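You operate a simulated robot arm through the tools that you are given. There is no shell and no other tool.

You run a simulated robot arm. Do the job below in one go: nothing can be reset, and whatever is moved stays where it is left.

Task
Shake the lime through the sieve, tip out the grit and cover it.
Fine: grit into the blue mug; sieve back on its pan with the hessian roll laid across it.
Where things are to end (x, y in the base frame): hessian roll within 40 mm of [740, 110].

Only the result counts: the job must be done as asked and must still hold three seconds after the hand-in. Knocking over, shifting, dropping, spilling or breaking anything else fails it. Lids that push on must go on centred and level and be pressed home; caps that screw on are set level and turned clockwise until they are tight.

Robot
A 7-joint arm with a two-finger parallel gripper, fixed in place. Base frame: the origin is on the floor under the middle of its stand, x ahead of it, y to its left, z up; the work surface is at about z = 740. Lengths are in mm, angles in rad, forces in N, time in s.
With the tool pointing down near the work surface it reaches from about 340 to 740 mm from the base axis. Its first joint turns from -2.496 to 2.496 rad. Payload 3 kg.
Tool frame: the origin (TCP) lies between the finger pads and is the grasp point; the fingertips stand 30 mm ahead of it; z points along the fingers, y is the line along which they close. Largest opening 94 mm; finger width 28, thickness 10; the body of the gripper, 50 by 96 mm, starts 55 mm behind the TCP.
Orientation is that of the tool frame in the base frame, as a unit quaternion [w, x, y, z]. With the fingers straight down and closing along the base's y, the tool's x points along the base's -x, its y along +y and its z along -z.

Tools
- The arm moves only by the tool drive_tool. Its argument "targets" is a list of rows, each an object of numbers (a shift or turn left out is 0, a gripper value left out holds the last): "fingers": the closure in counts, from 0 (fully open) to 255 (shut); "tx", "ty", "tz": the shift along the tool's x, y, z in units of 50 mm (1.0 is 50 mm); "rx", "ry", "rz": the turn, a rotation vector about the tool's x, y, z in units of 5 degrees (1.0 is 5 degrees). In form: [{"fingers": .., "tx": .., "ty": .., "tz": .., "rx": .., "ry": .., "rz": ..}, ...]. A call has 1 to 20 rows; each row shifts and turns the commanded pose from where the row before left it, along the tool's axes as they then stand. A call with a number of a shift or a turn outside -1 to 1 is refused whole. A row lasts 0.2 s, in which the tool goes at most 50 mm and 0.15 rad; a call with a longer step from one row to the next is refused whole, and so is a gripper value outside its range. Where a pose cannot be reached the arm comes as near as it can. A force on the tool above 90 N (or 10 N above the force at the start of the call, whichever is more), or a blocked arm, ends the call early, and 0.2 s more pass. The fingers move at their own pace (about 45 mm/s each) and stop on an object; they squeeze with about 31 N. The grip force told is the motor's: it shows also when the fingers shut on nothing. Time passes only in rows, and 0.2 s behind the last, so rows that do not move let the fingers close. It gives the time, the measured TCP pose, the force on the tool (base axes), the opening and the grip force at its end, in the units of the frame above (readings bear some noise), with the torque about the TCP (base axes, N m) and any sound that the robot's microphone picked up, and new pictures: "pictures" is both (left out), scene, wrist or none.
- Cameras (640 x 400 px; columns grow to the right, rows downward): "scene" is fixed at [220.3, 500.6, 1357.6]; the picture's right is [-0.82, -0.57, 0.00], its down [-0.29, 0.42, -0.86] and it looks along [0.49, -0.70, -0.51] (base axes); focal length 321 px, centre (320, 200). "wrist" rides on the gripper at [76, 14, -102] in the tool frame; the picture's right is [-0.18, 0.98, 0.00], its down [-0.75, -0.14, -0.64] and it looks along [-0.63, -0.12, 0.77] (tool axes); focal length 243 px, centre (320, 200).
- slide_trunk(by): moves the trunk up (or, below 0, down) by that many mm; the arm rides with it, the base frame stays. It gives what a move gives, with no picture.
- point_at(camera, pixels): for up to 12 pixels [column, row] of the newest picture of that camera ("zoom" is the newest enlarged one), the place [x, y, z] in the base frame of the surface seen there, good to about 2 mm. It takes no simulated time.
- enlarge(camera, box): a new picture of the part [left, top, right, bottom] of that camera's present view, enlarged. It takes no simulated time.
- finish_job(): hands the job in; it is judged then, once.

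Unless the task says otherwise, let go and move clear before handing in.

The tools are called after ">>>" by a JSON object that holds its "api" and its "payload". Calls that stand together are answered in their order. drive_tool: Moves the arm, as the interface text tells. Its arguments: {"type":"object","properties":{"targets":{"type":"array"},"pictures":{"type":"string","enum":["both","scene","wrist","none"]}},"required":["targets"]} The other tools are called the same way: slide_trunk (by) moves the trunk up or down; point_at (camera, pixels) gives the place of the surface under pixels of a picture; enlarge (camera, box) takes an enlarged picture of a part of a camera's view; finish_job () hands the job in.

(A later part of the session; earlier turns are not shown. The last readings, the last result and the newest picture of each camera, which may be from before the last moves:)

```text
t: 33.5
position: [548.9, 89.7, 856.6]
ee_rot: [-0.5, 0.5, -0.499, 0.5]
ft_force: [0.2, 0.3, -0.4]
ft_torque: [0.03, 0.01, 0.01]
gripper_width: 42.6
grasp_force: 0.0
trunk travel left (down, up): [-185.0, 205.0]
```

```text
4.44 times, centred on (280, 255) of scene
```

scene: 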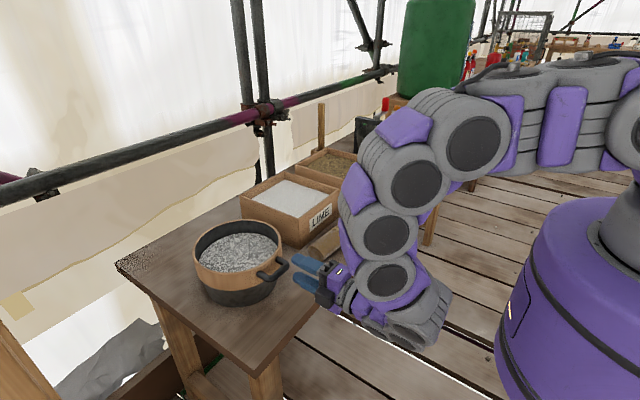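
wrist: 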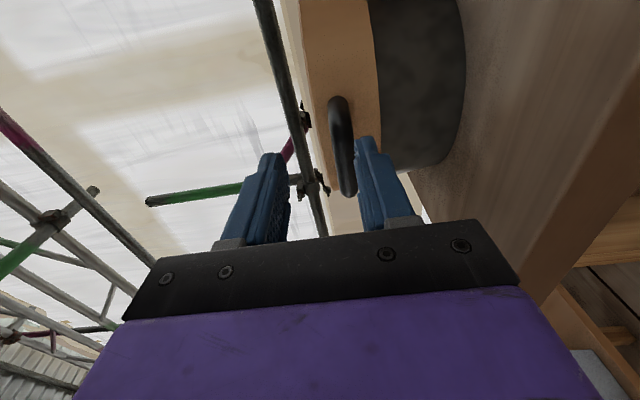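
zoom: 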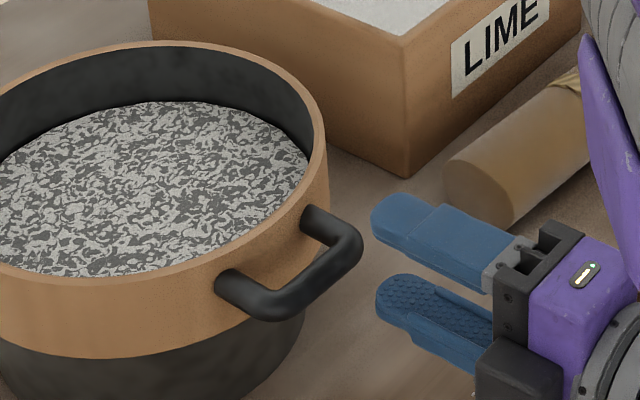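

The tool is horizontal at (549,90,857), right in front of the handle. I'll measure the two legs to line the pads up on one of them.

>>> {"api": "point_at", "payload": {"camera": "zoom", "pixels": [[312, 212], [325, 218], [340, 228], [352, 240], [318, 226], [335, 255], [300, 285], [265, 300], [240, 283], [228, 275], [290, 312], [345, 262]]}}

>>> {"api": "point_at", "payload": {"camera": "wrist", "pixels": [[340, 100], [335, 120], [342, 130], [348, 150], [350, 180], [345, 110], [347, 190], [338, 150], [375, 145], [275, 160], [350, 100], [330, 60]]}}

```text
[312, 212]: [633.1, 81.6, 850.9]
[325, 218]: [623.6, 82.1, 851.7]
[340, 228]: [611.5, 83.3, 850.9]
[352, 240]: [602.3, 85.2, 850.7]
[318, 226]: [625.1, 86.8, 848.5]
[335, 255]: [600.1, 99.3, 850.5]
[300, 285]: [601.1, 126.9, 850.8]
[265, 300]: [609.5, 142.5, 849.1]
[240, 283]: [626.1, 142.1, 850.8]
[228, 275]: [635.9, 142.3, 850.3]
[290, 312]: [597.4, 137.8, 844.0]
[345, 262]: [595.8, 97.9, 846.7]
```

```text
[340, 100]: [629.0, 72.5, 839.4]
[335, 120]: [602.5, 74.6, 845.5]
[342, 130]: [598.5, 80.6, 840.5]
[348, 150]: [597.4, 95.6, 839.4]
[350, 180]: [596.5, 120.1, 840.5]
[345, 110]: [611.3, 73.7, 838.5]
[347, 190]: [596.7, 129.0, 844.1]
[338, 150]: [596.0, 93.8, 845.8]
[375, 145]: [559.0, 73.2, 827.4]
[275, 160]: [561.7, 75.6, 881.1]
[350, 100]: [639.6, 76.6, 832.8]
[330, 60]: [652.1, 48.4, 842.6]
```

The right leg's centre line is at y≈81, z≈843, and the bar is at x≈604. I'll align the tool to y=86, z=843 and advance most of the way.

>>> {"api": "drive_tool", "payload": {"targets": [{"tx": 0.074, "ty": 0.272}, {"tz": 0.2}, {"tz": 0.3}, {"tz": 0.2}, {}, {}]}}

>>> {"api": "enlarge", "payload": {"camera": "scene", "box": [250, 225, 330, 300]}}

```text
t: 34.9
position: [582.3, 84.6, 845.1]
ee_rot: [-0.5, 0.5, -0.5, 0.5]
ft_force: [-0.3, 0.0, 0.3]
ft_torque: [0.02, 0.03, 0.0]
gripper_width: 42.4
grasp_force: 0.0
trunk travel left (down, up): [-185.0, 205.0]
```

scene: 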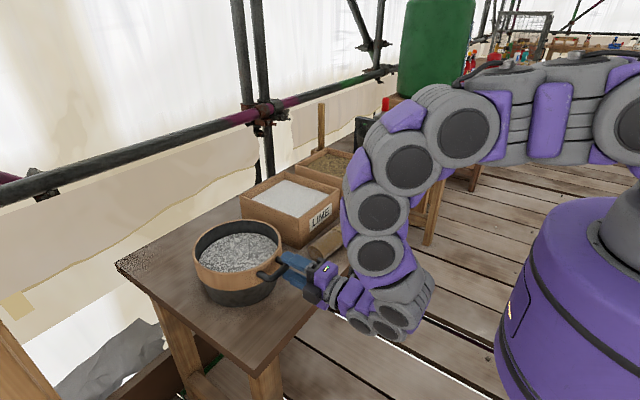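
wrist: 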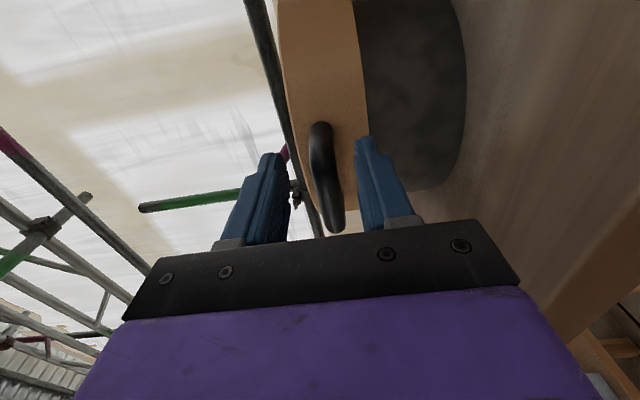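

```text
5.33 times, centred on (290, 262) of scene
```

zoom: 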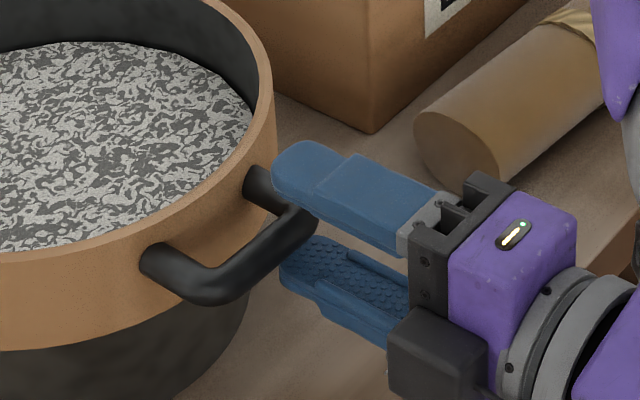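

The fingers straddle the bar evenly in the wrist view (bar at x≈320 between pads at 280 and 365). I'll advance the last 20 mm so the tips stop just short of the wall, then close.

>>> {"api": "drive_tool", "payload": {"targets": [{"tz": 0.15, "ty": 0.02}, {"tz": 0.14}, {"tz": 0.1}, {}]}}

>>> {"api": "enlarge", "payload": {"camera": "scene", "box": [250, 225, 330, 300]}}

```text
t: 35.9
position: [602.3, 86.7, 843.2]
ee_rot: [-0.5, 0.5, -0.5, 0.5]
ft_force: [0.4, 0.7, -0.2]
ft_torque: [0.03, 0.02, -0.02]
gripper_width: 42.2
grasp_force: 0.1
trunk travel left (down, up): [-185.0, 205.0]
```

scene: 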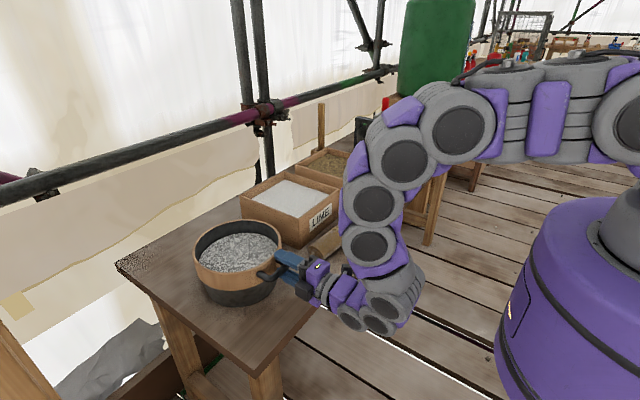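
wrist: 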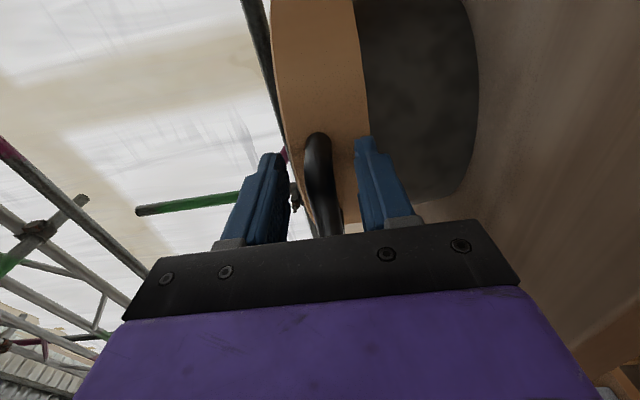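

```text
5.33 times, centred on (290, 262) of scene
```

zoom: 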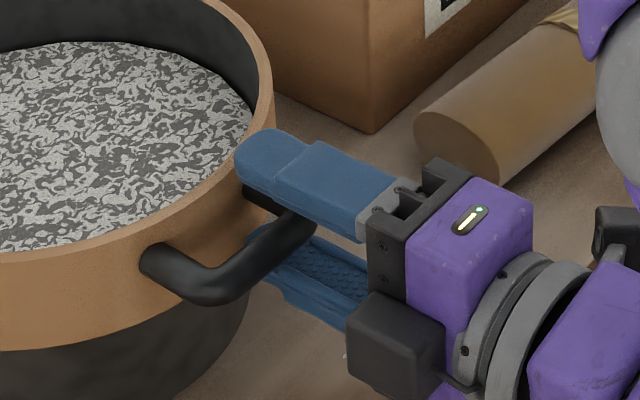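

The pose (602,87,843) is right, with no contact. I'll close the fingers on the leg and bar.

>>> {"api": "drive_tool", "payload": {"targets": [{"fingers": 255}, {"fingers": 255}, {"fingers": 255}, {"fingers": 255}, {"fingers": 255}], "pictures": "wrist"}}

>>> {"api": "enlarge", "payload": {"camera": "scene", "box": [180, 200, 310, 320]}}

```text
t: 37.1
position: [602.4, 86.8, 842.7]
ee_rot: [0.501, -0.499, 0.499, -0.501]
ft_force: [-0.4, -0.9, -0.2]
ft_torque: [-0.01, 0.0, 0.0]
gripper_width: 19.7
grasp_force: 30.8
trunk travel left (down, up): [-185.0, 205.0]
```

wrist: 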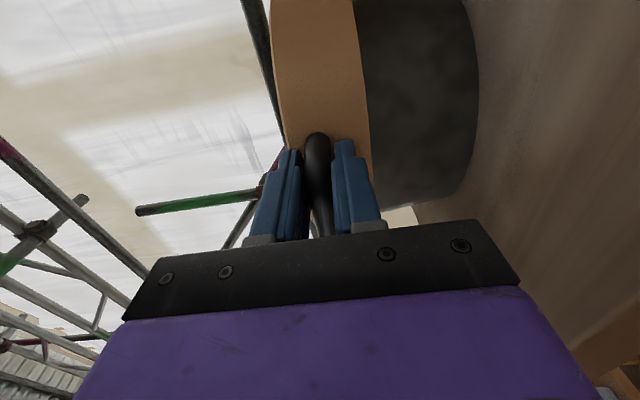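

```text
3.33 times, centred on (245, 260) of scene
```

zoom: 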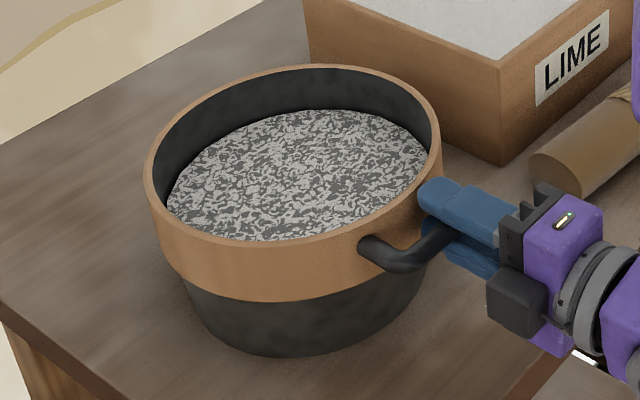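

The grip is solid at 19.7 mm and 31 N with no side load. I'll lift 8 mm and check the sieve stays level.

>>> {"api": "drive_tool", "payload": {"targets": [{"ty": -0.04}, {"ty": -0.04}, {"ty": -0.04}, {"ty": -0.04}, {}, {}]}}

>>> {"api": "enlarge", "payload": {"camera": "scene", "box": [180, 200, 310, 320]}}

>>> {"api": "point_at", "payload": {"camera": "zoom", "pixels": [[300, 150], [220, 200], [380, 150], [200, 180], [300, 120], [250, 220], [410, 170], [350, 200], [350, 125], [300, 225], [280, 300], [230, 295]]}}

```text
t: 38.5
position: [602.3, 84.0, 851.2]
ee_rot: [-0.5, 0.5, -0.5, 0.501]
ft_force: [-0.4, -0.3, -1.3]
ft_torque: [0.02, 0.01, 0.0]
gripper_width: 19.6
grasp_force: 30.9
trunk travel left (down, up): [-185.0, 205.0]
```

scene: 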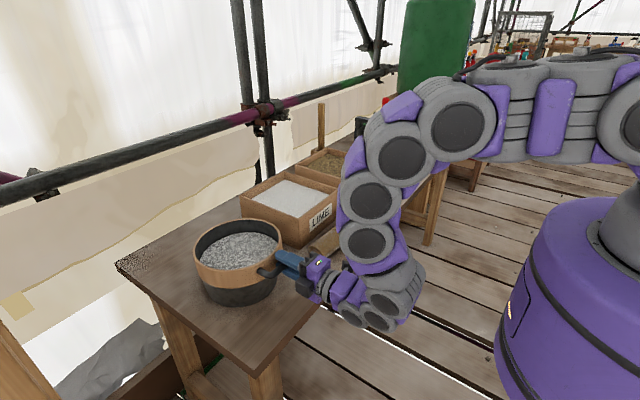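
wrist: 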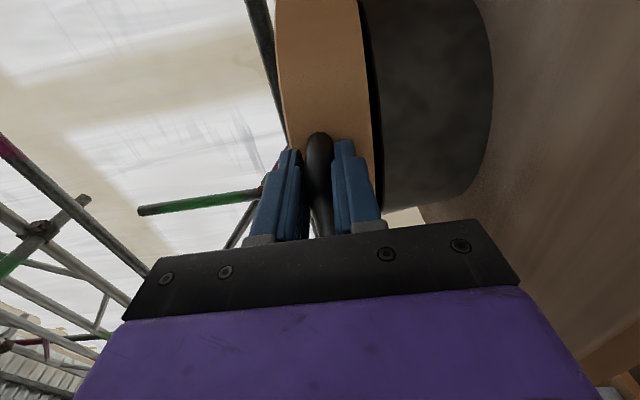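

```text
3.33 times, centred on (245, 260) of scene
```

zoom: 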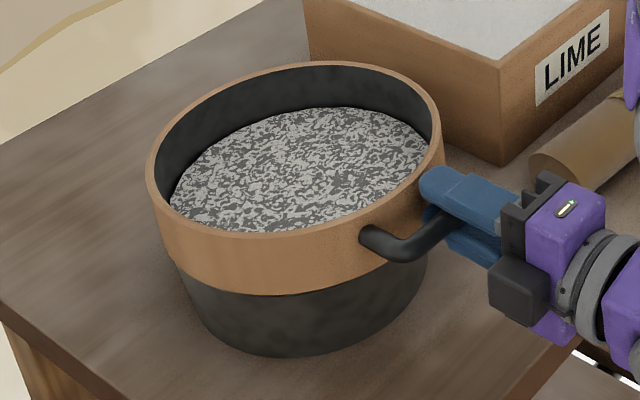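

```text
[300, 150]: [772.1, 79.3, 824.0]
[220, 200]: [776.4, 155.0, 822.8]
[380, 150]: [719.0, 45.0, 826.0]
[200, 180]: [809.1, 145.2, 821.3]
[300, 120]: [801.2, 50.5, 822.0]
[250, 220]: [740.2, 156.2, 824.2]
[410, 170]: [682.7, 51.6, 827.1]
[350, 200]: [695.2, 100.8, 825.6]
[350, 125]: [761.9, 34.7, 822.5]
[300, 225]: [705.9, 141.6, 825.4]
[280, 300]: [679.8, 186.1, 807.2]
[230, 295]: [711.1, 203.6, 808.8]
```

The mesh is tilted about 2.5° (821 at x=809, 827 at x=683), so the far edge still hasn't left the pan. I'll pitch the tool up 5° to see whether the sieve follows and what moment shows.

>>> {"api": "drive_tool", "payload": {"targets": [{"rx": 0.5}, {"rx": 0.5}, {}, {}]}}

>>> {"api": "enlarge", "payload": {"camera": "scene", "box": [180, 200, 310, 320]}}

>>> {"api": "point_at", "payload": {"camera": "zoom", "pixels": [[300, 150], [220, 200], [380, 150], [200, 180], [300, 120], [250, 220], [410, 170], [350, 200], [350, 125], [300, 225], [280, 300], [230, 295]]}}

```text
t: 39.5
position: [602.6, 84.1, 851.3]
ee_rot: [-0.521, 0.478, -0.477, 0.522]
ft_force: [0.0, -0.3, -2.6]
ft_torque: [-0.07, 0.28, -0.01]
gripper_width: 19.6
grasp_force: 31.0
trunk travel left (down, up): [-185.0, 205.0]
```

scene: 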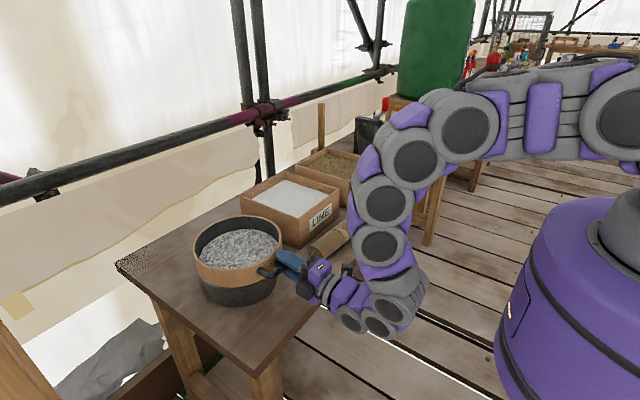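
wrist: 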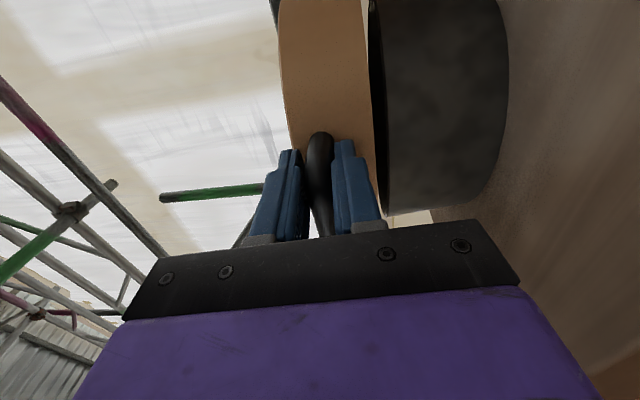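

```text
3.33 times, centred on (245, 260) of scene
```

zoom: 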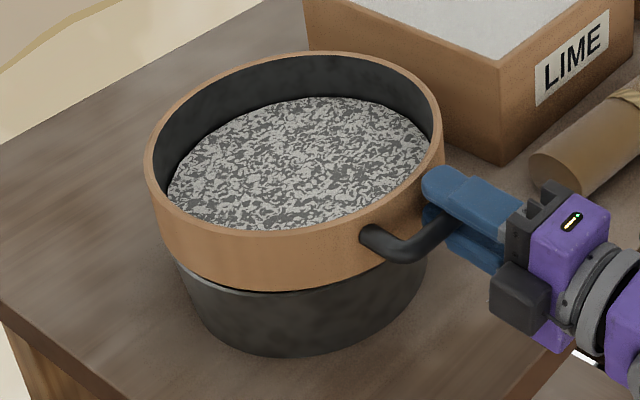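

```text
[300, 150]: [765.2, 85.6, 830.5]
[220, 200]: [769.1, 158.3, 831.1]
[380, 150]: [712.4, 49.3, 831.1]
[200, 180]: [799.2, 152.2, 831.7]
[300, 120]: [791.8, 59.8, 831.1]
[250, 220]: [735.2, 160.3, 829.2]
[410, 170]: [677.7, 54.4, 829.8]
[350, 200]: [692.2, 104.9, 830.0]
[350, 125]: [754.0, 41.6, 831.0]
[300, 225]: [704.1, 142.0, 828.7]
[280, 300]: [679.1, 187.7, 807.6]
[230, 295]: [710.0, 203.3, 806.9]
```

The sieve now follows the tool. The mesh is nearly level at 830–831, free of the pan, with 2.6 N and 0.28 Nm carried by the grip. I'll lift another 12 mm and look at the clearance before shaking.

>>> {"api": "drive_tool", "payload": {"targets": [{"ty": -0.08}, {"ty": -0.08}, {"ty": -0.08}, {}, {}]}}

>>> {"api": "enlarge", "payload": {"camera": "scene", "box": [180, 200, 310, 320]}}

>>> {"api": "point_at", "payload": {"camera": "zoom", "pixels": [[300, 150], [220, 200], [200, 170], [300, 110], [410, 165], [350, 200], [280, 285], [280, 292], [280, 310], [200, 265], [140, 170], [360, 275]]}}

```text
t: 40.7
position: [601.4, 84.4, 862.6]
ee_rot: [-0.521, 0.478, -0.477, 0.522]
ft_force: [0.4, -0.5, -2.4]
ft_torque: [-0.05, 0.28, 0.01]
gripper_width: 19.5
grasp_force: 30.9
trunk travel left (down, up): [-185.0, 205.0]
```

scene: 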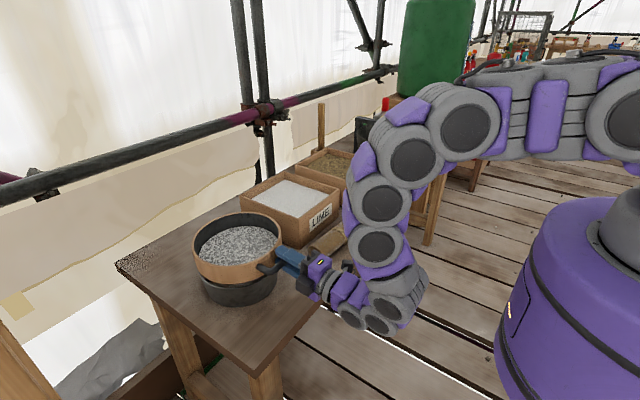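
wrist: 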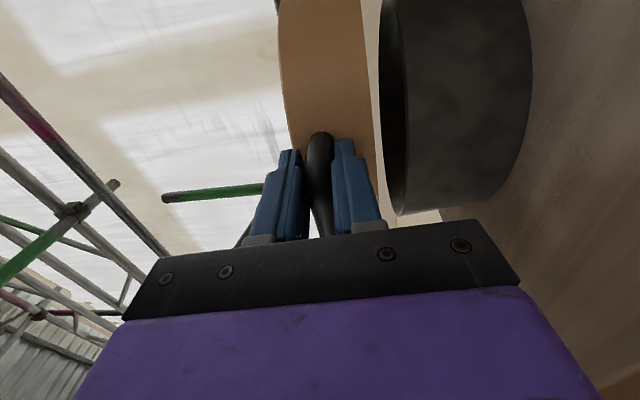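

```text
3.33 times, centred on (245, 260) of scene
```

zoom: 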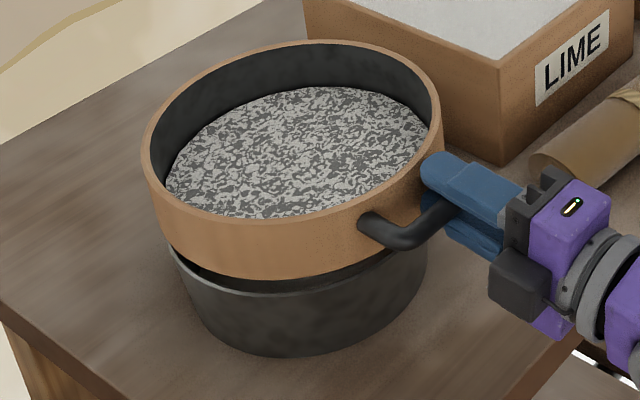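

```text
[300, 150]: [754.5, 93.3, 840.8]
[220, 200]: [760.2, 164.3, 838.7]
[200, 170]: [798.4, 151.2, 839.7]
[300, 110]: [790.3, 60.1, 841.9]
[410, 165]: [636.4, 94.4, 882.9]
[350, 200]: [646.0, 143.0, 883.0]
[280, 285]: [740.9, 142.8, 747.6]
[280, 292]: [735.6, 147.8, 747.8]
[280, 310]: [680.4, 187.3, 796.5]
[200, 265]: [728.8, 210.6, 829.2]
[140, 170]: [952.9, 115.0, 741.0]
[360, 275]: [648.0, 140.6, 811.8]
```

The sieve hangs level about 19 mm above the pan, with the gap visible at zoom (300,285), and stays centred over it. I'll shake it with small strokes along x and see what happens.

>>> {"api": "drive_tool", "payload": {"targets": [{"tz": 0.16}, {"tz": -0.32}, {"tz": 0.32}, {"tz": -0.32}, {"tz": 0.32}, {"tz": -0.32}, {"tz": 0.32}, {"tz": -0.32}, {"tz": 0.32}, {"tz": -0.32}, {"tz": 0.16}, {}]}}

>>> {"api": "enlarge", "payload": {"camera": "scene", "box": [180, 200, 310, 320]}}

```text
t: 43.3
position: [601.6, 85.9, 864.4]
ee_rot: [-0.521, 0.478, -0.477, 0.523]
ft_force: [0.0, 1.1, -1.6]
ft_torque: [-0.07, 0.3, -0.01]
gripper_width: 19.8
grasp_force: 31.0
trunk travel left (down, up): [-185.0, 205.0]
```

scene: 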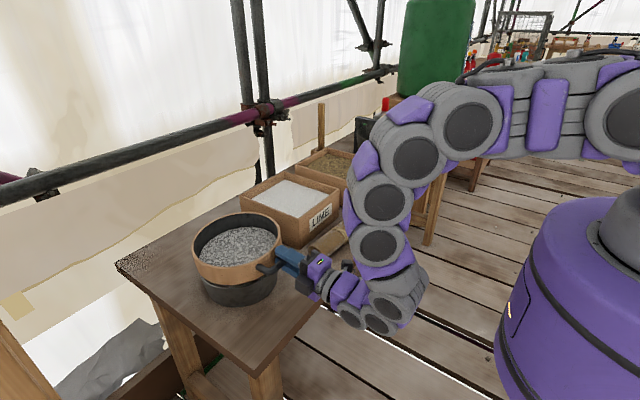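
wrist: 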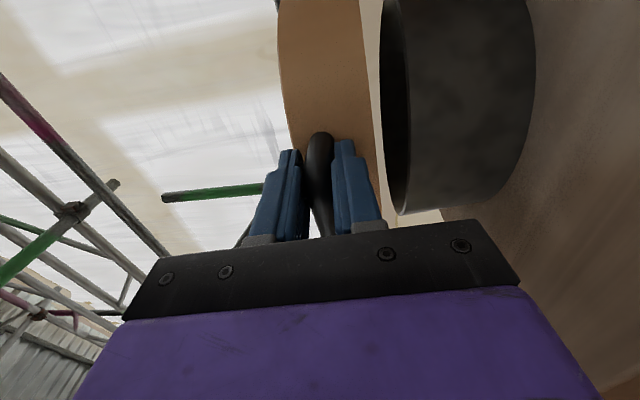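

```text
3.33 times, centred on (245, 260) of scene
```

zoom: 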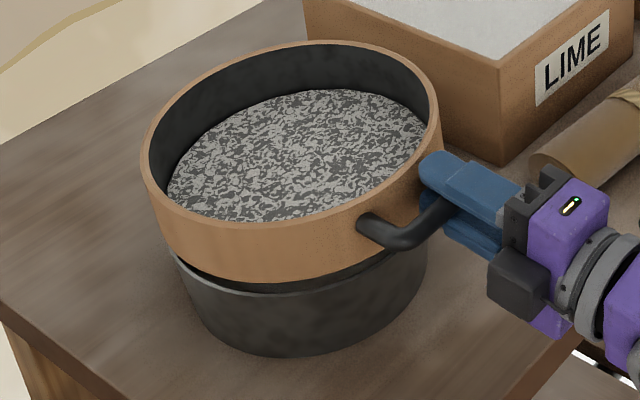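

The surface texture looks slightly greyer, so lime is passing through and the sieve holds steady. I'll continue with longer shaking.

>>> {"api": "drive_tool", "payload": {"targets": [{"tz": 0.2}, {"tz": -0.4}, {"tz": 0.4}, {"tz": -0.4}, {"tz": 0.4}, {"tz": -0.4}, {"tz": 0.4}, {"tz": -0.4}, {"tz": 0.4}, {"tz": -0.4}, {"tz": 0.4}, {"tz": -0.4}, {"tz": 0.4}, {"tz": -0.4}, {"tz": 0.4}, {"tz": -0.4}, {"tz": 0.4}, {"tz": -0.4}, {"tz": 0.2}, {}], "pictures": "scene"}}

>>> {"api": "enlarge", "payload": {"camera": "scene", "box": [180, 200, 310, 320]}}

```text
t: 47.5
position: [602.6, 83.7, 865.0]
ee_rot: [-0.521, 0.478, -0.477, 0.522]
ft_force: [-0.2, 0.8, -2.8]
ft_torque: [-0.05, 0.29, -0.05]
gripper_width: 19.6
grasp_force: 31.1
trunk travel left (down, up): [-185.0, 205.0]
```

scene: 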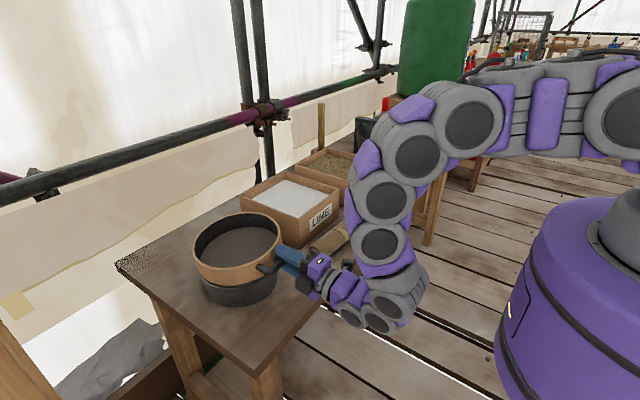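

```text
3.33 times, centred on (245, 260) of scene
```

zoom: 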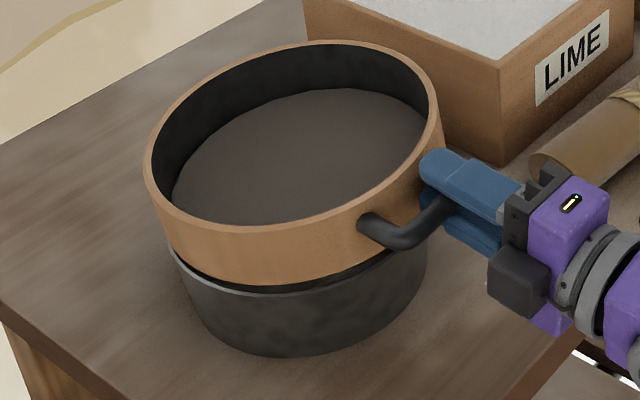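

The white lime is gone and only a uniform grey grit layer remains on the mesh. I'll look closer, and also check the pan through the gap and the table for spills.

>>> {"api": "enlarge", "payload": {"camera": "scene", "box": [205, 215, 285, 295]}}

>>> {"api": "point_at", "payload": {"camera": "zoom", "pixels": [[300, 120], [200, 180], [380, 160], [250, 100], [300, 300], [220, 295], [350, 290], [270, 50]]}}

```text
5.00 times, centred on (245, 255) of scene
```

zoom: 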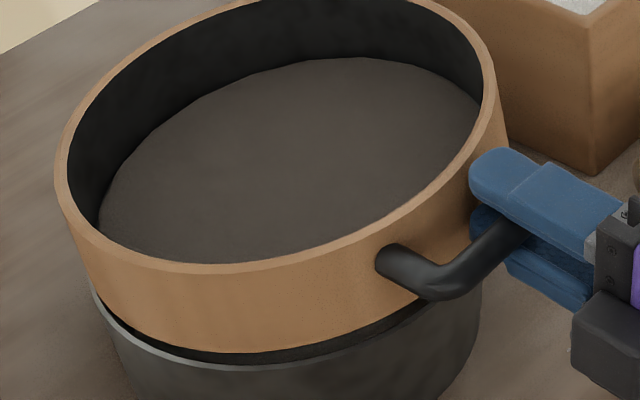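

```text
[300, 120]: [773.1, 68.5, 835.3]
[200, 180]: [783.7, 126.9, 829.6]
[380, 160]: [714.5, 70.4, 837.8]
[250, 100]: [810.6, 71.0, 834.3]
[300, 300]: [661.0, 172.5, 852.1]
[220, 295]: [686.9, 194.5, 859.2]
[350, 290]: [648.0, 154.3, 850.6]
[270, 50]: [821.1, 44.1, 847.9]
```

The grit surface reads 838 at one side and 830 at another, so the sieve may have tilted slightly. I'll check the rim heights.

>>> {"api": "point_at", "payload": {"camera": "zoom", "pixels": [[62, 165], [85, 240], [150, 262], [250, 266], [350, 245], [430, 200], [480, 145], [497, 85], [110, 85], [180, 40], [150, 220], [260, 200]]}}

```text
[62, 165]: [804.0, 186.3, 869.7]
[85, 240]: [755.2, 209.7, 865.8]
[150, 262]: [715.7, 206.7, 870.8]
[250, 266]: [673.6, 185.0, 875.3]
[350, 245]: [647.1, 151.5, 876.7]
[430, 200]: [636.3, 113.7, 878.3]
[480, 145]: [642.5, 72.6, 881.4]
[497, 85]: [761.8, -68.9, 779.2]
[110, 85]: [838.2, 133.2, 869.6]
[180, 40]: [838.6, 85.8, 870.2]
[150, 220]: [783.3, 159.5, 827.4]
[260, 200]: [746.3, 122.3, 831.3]
```

The sieve has slipped to about 2° nose-down and 3° left-low, which is safe for the grit. I'll level it with a small tool correction and give a few last gentle shakes to be sure the lime is through.

>>> {"api": "drive_tool", "payload": {"targets": [{"rx": 0.25, "rz": 0.35}, {"rx": 0.25, "rz": 0.35}, {}, {"tz": 0.16}, {"tz": -0.32}, {"tz": 0.32}, {"tz": -0.32}, {"tz": 0.32}, {"tz": -0.32}, {"tz": 0.32}, {"tz": -0.32}, {"tz": 0.16}, {}, {}]}}

>>> {"api": "enlarge", "payload": {"camera": "scene", "box": [205, 215, 285, 295]}}

>>> {"api": "point_at", "payload": {"camera": "zoom", "pixels": [[62, 165], [85, 240], [150, 260], [250, 263], [350, 243], [430, 198], [480, 145], [150, 220], [110, 85], [180, 40], [380, 160], [260, 200]]}}

```text
t: 50.5
position: [602.4, 86.1, 864.1]
ee_rot: [0.548, -0.452, 0.48, -0.515]
ft_force: [-0.1, -0.6, -2.3]
ft_torque: [-0.07, 0.27, 0.04]
gripper_width: 19.7
grasp_force: 30.8
trunk travel left (down, up): [-185.0, 205.0]
```

scene: 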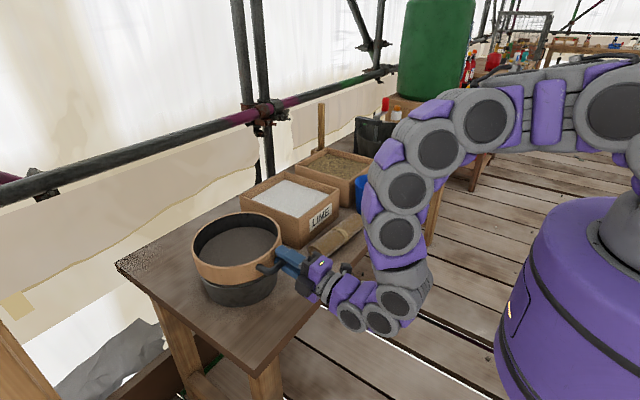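
wrist: 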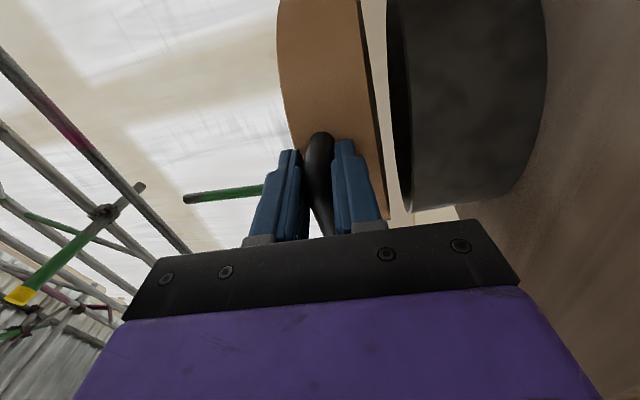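

```text
5.00 times, centred on (245, 255) of scene
```

zoom: 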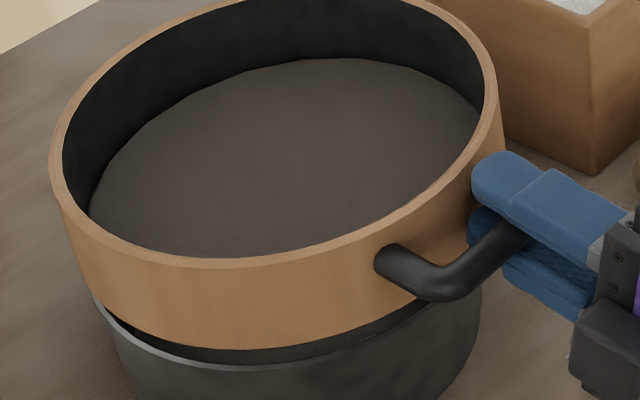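

```text
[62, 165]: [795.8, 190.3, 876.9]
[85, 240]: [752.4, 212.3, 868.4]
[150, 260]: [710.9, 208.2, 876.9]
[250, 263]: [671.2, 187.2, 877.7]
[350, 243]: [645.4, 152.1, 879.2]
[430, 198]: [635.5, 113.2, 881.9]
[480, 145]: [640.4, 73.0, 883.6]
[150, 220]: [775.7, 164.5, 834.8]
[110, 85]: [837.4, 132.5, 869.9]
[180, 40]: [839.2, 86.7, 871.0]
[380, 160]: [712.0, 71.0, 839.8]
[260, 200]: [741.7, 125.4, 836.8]
```

The lime is fully through, and the sieve is 20 mm over its pan. Tipping with this off-centre single-leg grip could let the sieve swing, so I'll set it back on the pan first and take a stronger grip across both legs before pouring.

>>> {"api": "drive_tool", "payload": {"targets": [{"rz": 0.5}, {"ty": 0.1, "tz": -0.013}, {"ty": 0.1, "tz": -0.013}, {"ty": 0.08, "tz": -0.01}, {"ty": 0.06, "tz": -0.008}, {"ty": 0.05, "tz": -0.007}, {}, {}]}}

>>> {"api": "enlarge", "payload": {"camera": "scene", "box": [180, 200, 310, 320]}}

>>> {"api": "point_at", "payload": {"camera": "zoom", "pixels": [[300, 150], [220, 200], [200, 170], [300, 120], [400, 160], [350, 200], [280, 300], [147, 190], [230, 242], [320, 67], [430, 160], [190, 130]]}}

```text
t: 52.3
position: [601.2, 86.0, 843.6]
ee_rot: [0.559, -0.441, 0.489, -0.504]
ft_force: [0.6, -0.1, -2.3]
ft_torque: [0.03, 0.12, 0.0]
gripper_width: 19.6
grasp_force: 31.3
trunk travel left (down, up): [-185.0, 205.0]
```

scene: 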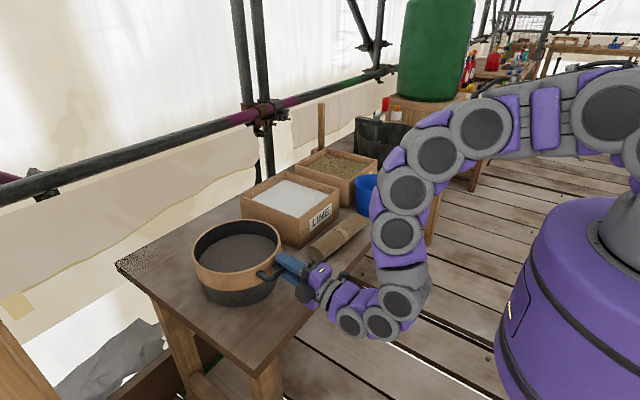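
wrist: 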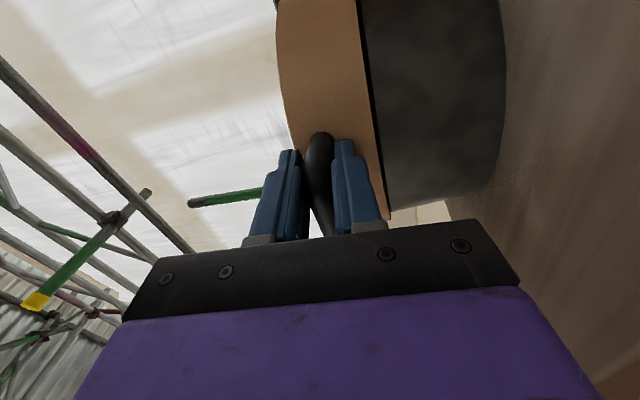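

```text
3.33 times, centred on (245, 260) of scene
```

zoom: 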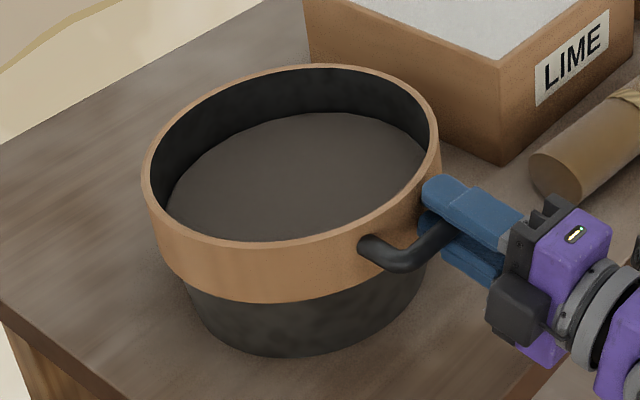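

```text
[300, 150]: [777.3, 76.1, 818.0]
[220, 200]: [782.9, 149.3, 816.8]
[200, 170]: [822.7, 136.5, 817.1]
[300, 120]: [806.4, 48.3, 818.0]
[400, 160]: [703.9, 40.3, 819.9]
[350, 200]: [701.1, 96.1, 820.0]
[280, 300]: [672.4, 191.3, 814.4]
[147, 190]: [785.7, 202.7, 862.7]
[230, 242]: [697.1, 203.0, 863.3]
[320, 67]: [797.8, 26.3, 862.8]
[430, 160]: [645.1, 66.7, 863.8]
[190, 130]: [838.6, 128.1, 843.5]
```

The sieve is nearly seated: the rim is at 862–864 all round, with the near side still 1–2 mm high. I'll lower it 2 mm, open the fingers, and back straight out.

>>> {"api": "drive_tool", "payload": {"targets": [{"ty": 0.03}, {"ty": 0.015}, {}, {"fingers": 180}, {"fingers": 180}, {"fingers": 140}, {"fingers": 140}, {}]}}

>>> {"api": "enlarge", "payload": {"camera": "scene", "box": [180, 200, 310, 320]}}

>>> {"api": "point_at", "payload": {"camera": "zoom", "pixels": [[300, 150], [220, 200], [200, 170], [300, 120], [400, 160], [350, 200], [280, 300], [147, 190], [230, 242], [320, 67], [420, 210], [240, 330]]}}

```text
t: 54.1
position: [601.6, 88.4, 840.1]
ee_rot: [0.558, -0.441, 0.489, -0.505]
ft_force: [0.3, 0.0, -0.4]
ft_torque: [-0.03, 0.0, 0.0]
gripper_width: 42.4
grasp_force: 0.2
trunk travel left (down, up): [-185.0, 205.0]
```

scene: 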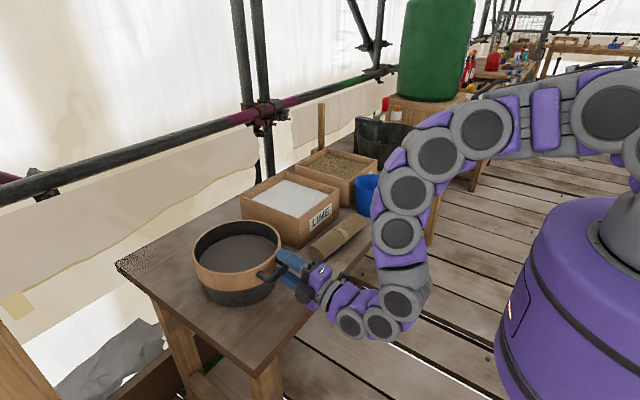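
wrist: 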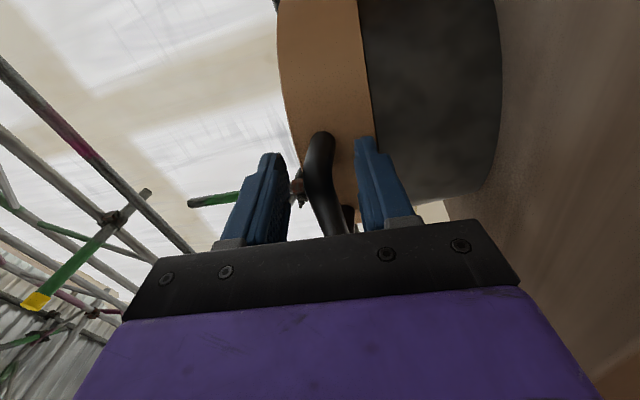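

```text
3.33 times, centred on (245, 260) of scene
```

zoom: 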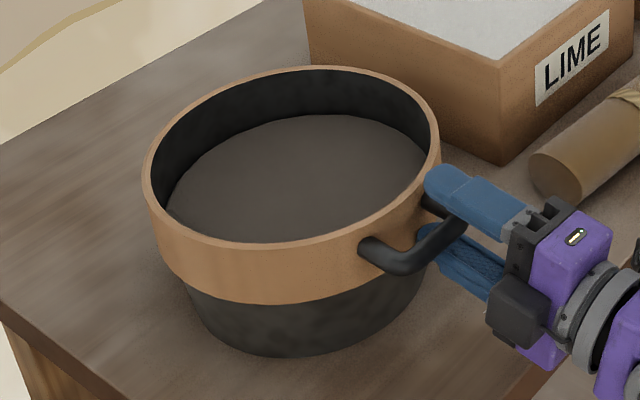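

```text
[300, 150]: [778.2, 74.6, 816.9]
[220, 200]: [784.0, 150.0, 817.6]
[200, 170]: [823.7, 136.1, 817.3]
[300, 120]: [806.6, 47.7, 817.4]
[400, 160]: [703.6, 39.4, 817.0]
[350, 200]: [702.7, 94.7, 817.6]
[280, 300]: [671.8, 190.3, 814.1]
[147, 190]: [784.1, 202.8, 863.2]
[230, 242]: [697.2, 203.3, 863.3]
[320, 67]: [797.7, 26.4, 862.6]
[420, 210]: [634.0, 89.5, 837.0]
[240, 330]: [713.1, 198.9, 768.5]
```

The sieve sits level on the pan (grit at 817 all over, rim at 863). I'll back out along −x, rise, and roll the gripper about 85° so the fingers close along y.

>>> {"api": "drive_tool", "payload": {"targets": [{"tz": -0.2, "ty": -0.026}, {"tz": -0.4, "ty": -0.052}, {"tz": -0.6, "ty": -0.078}, {"tz": -0.3, "ty": -0.7}, {"rz": 1, "fingers": 0}, {"rz": 1}, {"rz": 1}, {"rz": 1}, {"rz": 1}, {"rz": 1}, {"rz": 1}, {"rz": 1}, {"rz": 1}, {"rz": 1}, {"rz": 1}, {"rz": 1}, {"rz": 1}, {"rz": 1}, {"rz": 1}, {"rz": 1}]}}

```text
t: 58.3
position: [556.1, 82.5, 888.9]
ee_rot: [0.752, -0.023, 0.659, -0.026]
ft_force: [0.1, -0.8, -0.1]
ft_torque: [0.02, 0.04, 0.03]
gripper_width: 93.9
grasp_force: 0.1
out of reach, approached as far as the arm can: row 2, 3
trunk travel left (down, up): [-185.0, 205.0]
```

scene: 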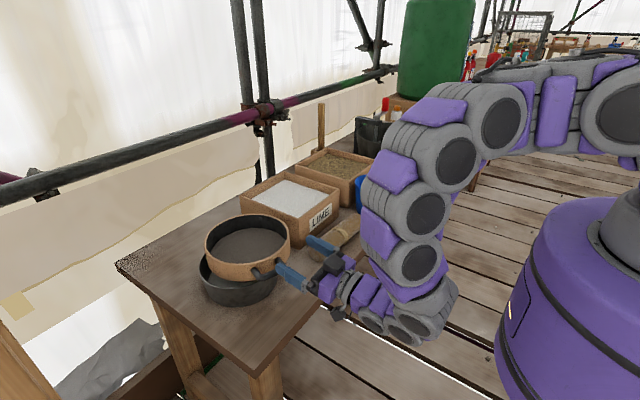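
wrist: 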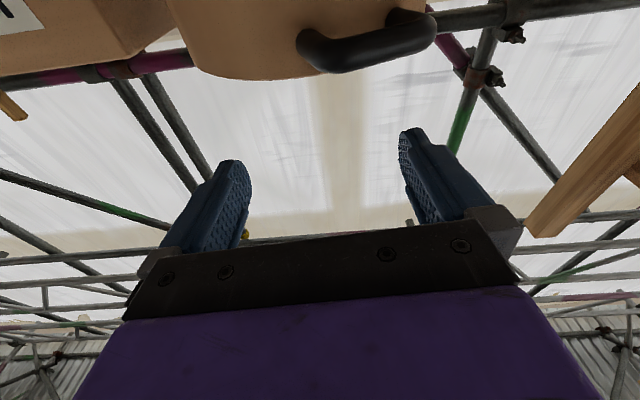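

The retreat rows were out of reach, so the lower finger caught the handle and lifted the sieve, which now sits off its pan around (248,245). I'll stop and inspect carefully before any further motion.

>>> {"api": "enlarge", "payload": {"camera": "scene", "box": [180, 200, 340, 320]}}

>>> {"api": "point_at", "payload": {"camera": "zoom", "pixels": [[250, 170], [320, 150], [200, 180], [300, 200], [105, 150], [230, 65], [420, 100], [260, 260], [330, 235], [405, 300], [300, 270], [250, 240]]}}

>>> {"api": "enlarge", "payload": {"camera": "wrist", "box": [150, 0, 470, 240]}}

```text
3.33 times, centred on (260, 260) of scene
```

zoom: 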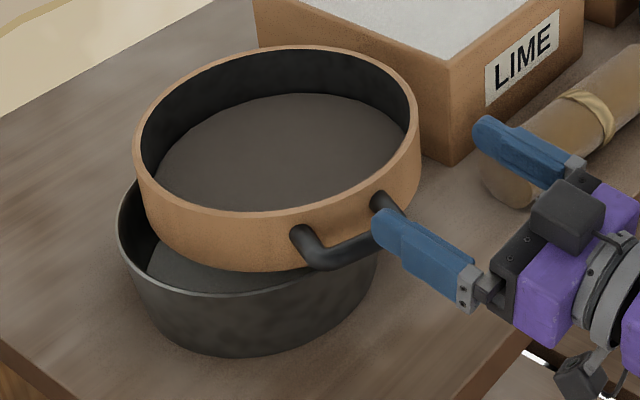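

```text
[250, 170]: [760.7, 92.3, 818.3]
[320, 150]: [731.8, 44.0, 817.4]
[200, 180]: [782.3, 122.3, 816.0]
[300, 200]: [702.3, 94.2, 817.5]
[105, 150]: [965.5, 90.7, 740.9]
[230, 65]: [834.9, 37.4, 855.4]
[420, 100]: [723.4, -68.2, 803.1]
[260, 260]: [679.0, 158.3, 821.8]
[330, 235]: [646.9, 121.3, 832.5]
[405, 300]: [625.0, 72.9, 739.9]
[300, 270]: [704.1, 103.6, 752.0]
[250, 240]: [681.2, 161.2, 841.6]
```

```text
1.67 times, centred on (310, 120) of wrist
```

zoom: 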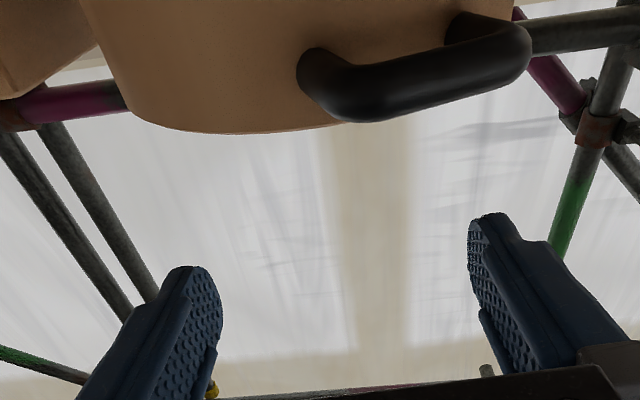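

The sieve is still level (grit at 816–818) but has slid sideways on the pan rim. I'll measure its rim and the pan rim, and look inside the pan.

>>> {"api": "enlarge", "payload": {"camera": "scene", "box": [190, 245, 240, 295]}}

>>> {"api": "point_at", "payload": {"camera": "scene", "pixels": [[205, 249], [212, 262], [225, 264], [240, 263], [260, 259], [275, 252], [289, 240], [245, 214], [220, 222], [208, 235], [199, 266], [203, 280]]}}

>>> {"api": "point_at", "payload": {"camera": "scene", "pixels": [[200, 262], [201, 275], [208, 285], [218, 289], [235, 288], [255, 285], [212, 278], [220, 282], [258, 276], [268, 275], [277, 264], [283, 258]]}}

```text
8.00 times, centred on (215, 270) of scene
```

zoom: 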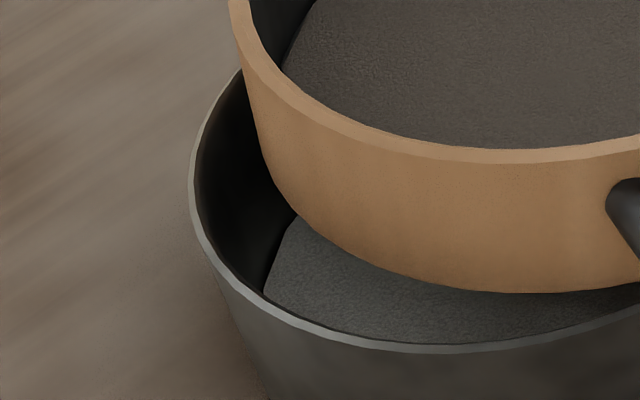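

```text
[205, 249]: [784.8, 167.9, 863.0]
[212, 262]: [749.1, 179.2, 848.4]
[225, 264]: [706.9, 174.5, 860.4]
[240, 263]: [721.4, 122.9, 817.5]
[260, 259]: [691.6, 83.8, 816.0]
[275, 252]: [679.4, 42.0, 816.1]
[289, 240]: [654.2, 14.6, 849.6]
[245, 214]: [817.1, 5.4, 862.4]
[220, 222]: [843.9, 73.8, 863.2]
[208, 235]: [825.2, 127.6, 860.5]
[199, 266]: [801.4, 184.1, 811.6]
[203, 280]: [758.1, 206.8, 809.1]
```

```text
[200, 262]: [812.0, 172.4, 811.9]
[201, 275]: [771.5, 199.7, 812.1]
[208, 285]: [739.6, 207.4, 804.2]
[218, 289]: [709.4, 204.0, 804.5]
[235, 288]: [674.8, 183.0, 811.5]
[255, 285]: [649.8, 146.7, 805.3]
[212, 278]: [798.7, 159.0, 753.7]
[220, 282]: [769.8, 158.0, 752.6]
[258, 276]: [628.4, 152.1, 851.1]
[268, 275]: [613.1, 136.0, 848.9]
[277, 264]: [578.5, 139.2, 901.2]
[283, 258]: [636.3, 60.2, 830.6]
```

The sieve rests level on the pan rim, centred near (737,73) instead of (740,110), with its handle turned roughly 20°. The pan hasn't moved, the lime layer is in it at z≈753, and no grit was lost. Nothing is touching the gripper now, so I'll measure the handle's new pose.

>>> {"api": "enlarge", "payload": {"camera": "scene", "box": [240, 245, 300, 295]}}

>>> {"api": "point_at", "payload": {"camera": "zoom", "pixels": [[145, 195], [165, 225], [185, 245], [210, 255], [250, 250], [290, 240], [330, 222], [360, 205], [340, 150], [350, 160], [120, 185], [375, 175]]}}

>>> {"api": "point_at", "payload": {"camera": "wrist", "pixels": [[310, 40], [325, 50], [340, 55], [360, 50], [380, 45], [400, 38], [420, 28], [430, 15], [330, 35], [320, 60], [390, 55], [415, 15]]}}

```text
8.00 times, centred on (270, 270) of scene
```

zoom: 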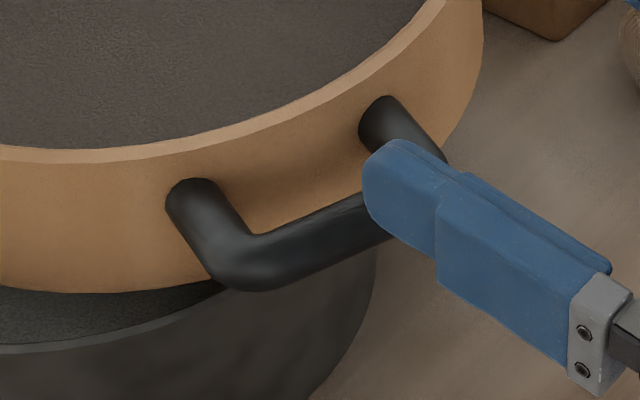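

```text
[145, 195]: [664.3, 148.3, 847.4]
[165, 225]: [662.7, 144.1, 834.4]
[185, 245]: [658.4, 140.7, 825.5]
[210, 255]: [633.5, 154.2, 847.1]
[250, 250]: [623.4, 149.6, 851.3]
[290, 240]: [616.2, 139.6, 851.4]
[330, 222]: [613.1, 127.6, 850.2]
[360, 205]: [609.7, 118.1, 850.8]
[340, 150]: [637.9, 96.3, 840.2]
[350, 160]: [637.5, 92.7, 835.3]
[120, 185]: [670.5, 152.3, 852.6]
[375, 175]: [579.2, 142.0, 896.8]
```

```text
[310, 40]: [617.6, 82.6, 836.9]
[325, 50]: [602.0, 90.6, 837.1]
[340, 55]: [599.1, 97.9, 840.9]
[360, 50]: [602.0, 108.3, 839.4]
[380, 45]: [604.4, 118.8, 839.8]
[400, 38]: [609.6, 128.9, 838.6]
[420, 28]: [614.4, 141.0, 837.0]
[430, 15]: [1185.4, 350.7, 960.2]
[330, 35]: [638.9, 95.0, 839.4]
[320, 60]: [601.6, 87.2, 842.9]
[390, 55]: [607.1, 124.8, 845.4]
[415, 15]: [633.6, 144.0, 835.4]
```

The bar centre is now about (613,119,843) and the handle axis is yawed about −19.5°. I'll move up and over, then turn the tool to that yaw, pitched 15° down with the fingers closing laterally, to grip both legs from outside.

>>> {"api": "drive_tool", "payload": {"targets": [{"tx": -0.3}, {"tz": 0.43, "tx": -0.22, "ty": 0.32}, {"tz": 0.43, "tx": -0.22, "ty": 0.32}, {"rz": 0.8}, {"ry": 1}, {"ry": 0.5}, {"rx": 1}, {"rx": 1}, {"rx": 1}, {"rx": 0.9}, {"ry": 1}, {"ry": 1}, {"ry": 1}, {}, {}]}}

>>> {"api": "enlarge", "payload": {"camera": "scene", "box": [180, 200, 340, 320]}}

```text
t: 61.5
position: [594.2, 116.6, 929.8]
ee_rot: [0.6, 0.135, 0.782, -0.104]
ft_force: [0.9, 0.2, -0.9]
ft_torque: [-0.01, -0.03, 0.01]
gripper_width: 94.2
grasp_force: 0.1
trunk travel left (down, up): [-185.0, 205.0]
```

scene: 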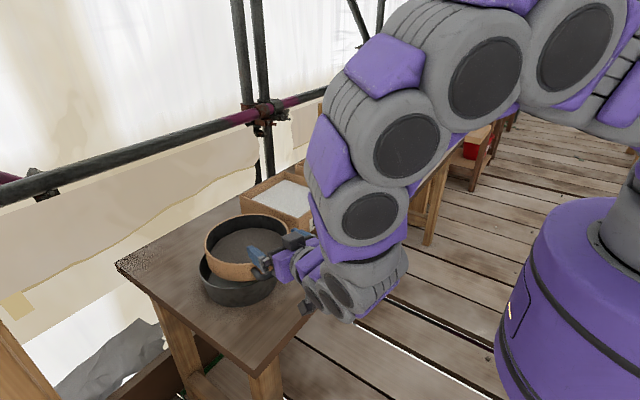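
wrist: 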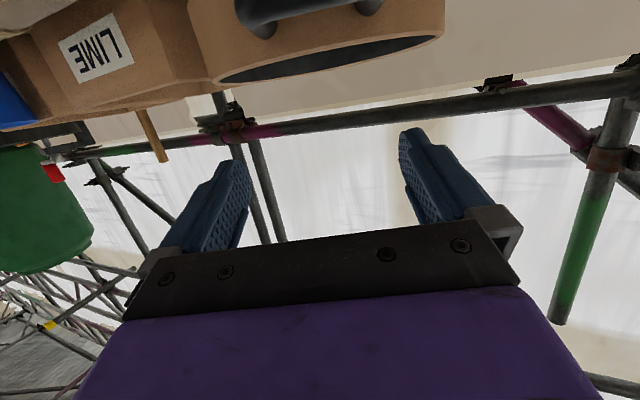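

```text
3.33 times, centred on (260, 260) of scene
```

zoom: 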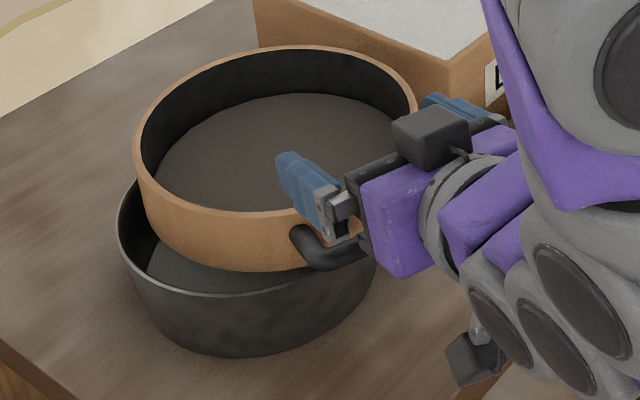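

The tool is in the right orientation at (594,117,930). I'll move over the handle and stop at z≈890 to verify that both fingers straddle the legs.

>>> {"api": "drive_tool", "payload": {"targets": [{"tz": 0.326, "tx": 0.327, "ty": 0.082}, {"tz": 0.326, "tx": 0.327, "ty": 0.082}, {}, {}]}}

>>> {"api": "enlarge", "payload": {"camera": "scene", "box": [225, 230, 305, 290]}}

>>> {"api": "enlarge", "payload": {"camera": "wrist", "box": [150, 0, 470, 240]}}

```text
t: 62.5
position: [618.8, 115.6, 886.4]
ee_rot: [0.601, 0.135, 0.781, -0.104]
ft_force: [-0.4, 0.6, -1.0]
ft_torque: [0.01, -0.01, -0.02]
gripper_width: 93.9
grasp_force: 0.1
trunk travel left (down, up): [-185.0, 205.0]
```

scene: 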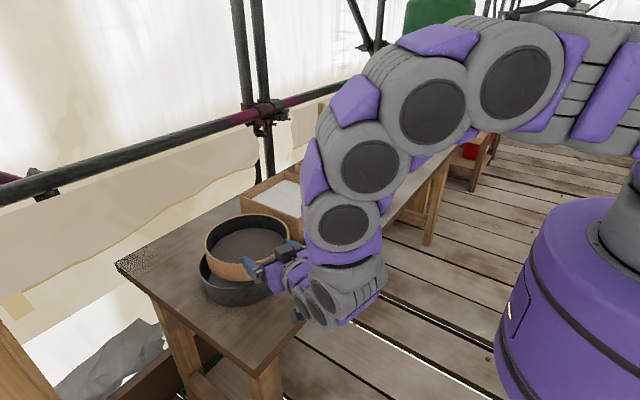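
wrist: 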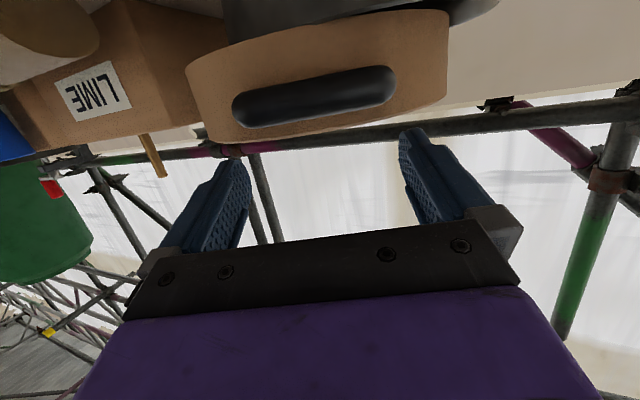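

```text
6.67 times, centred on (265, 260) of scene
```

zoom: 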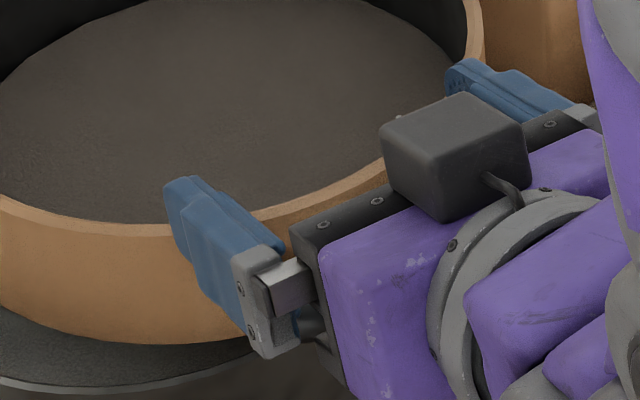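

```text
1.67 times, centred on (310, 120) of wrist
```

zoom: 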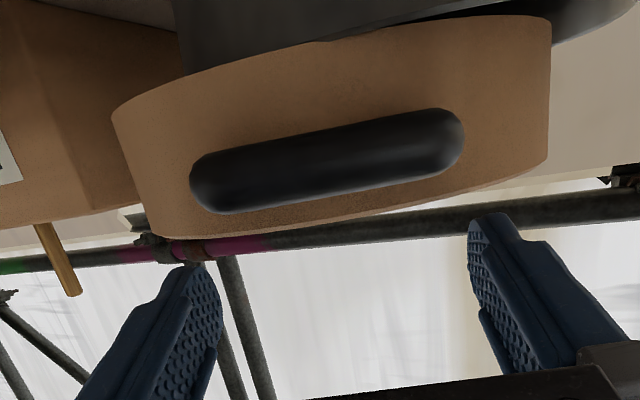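

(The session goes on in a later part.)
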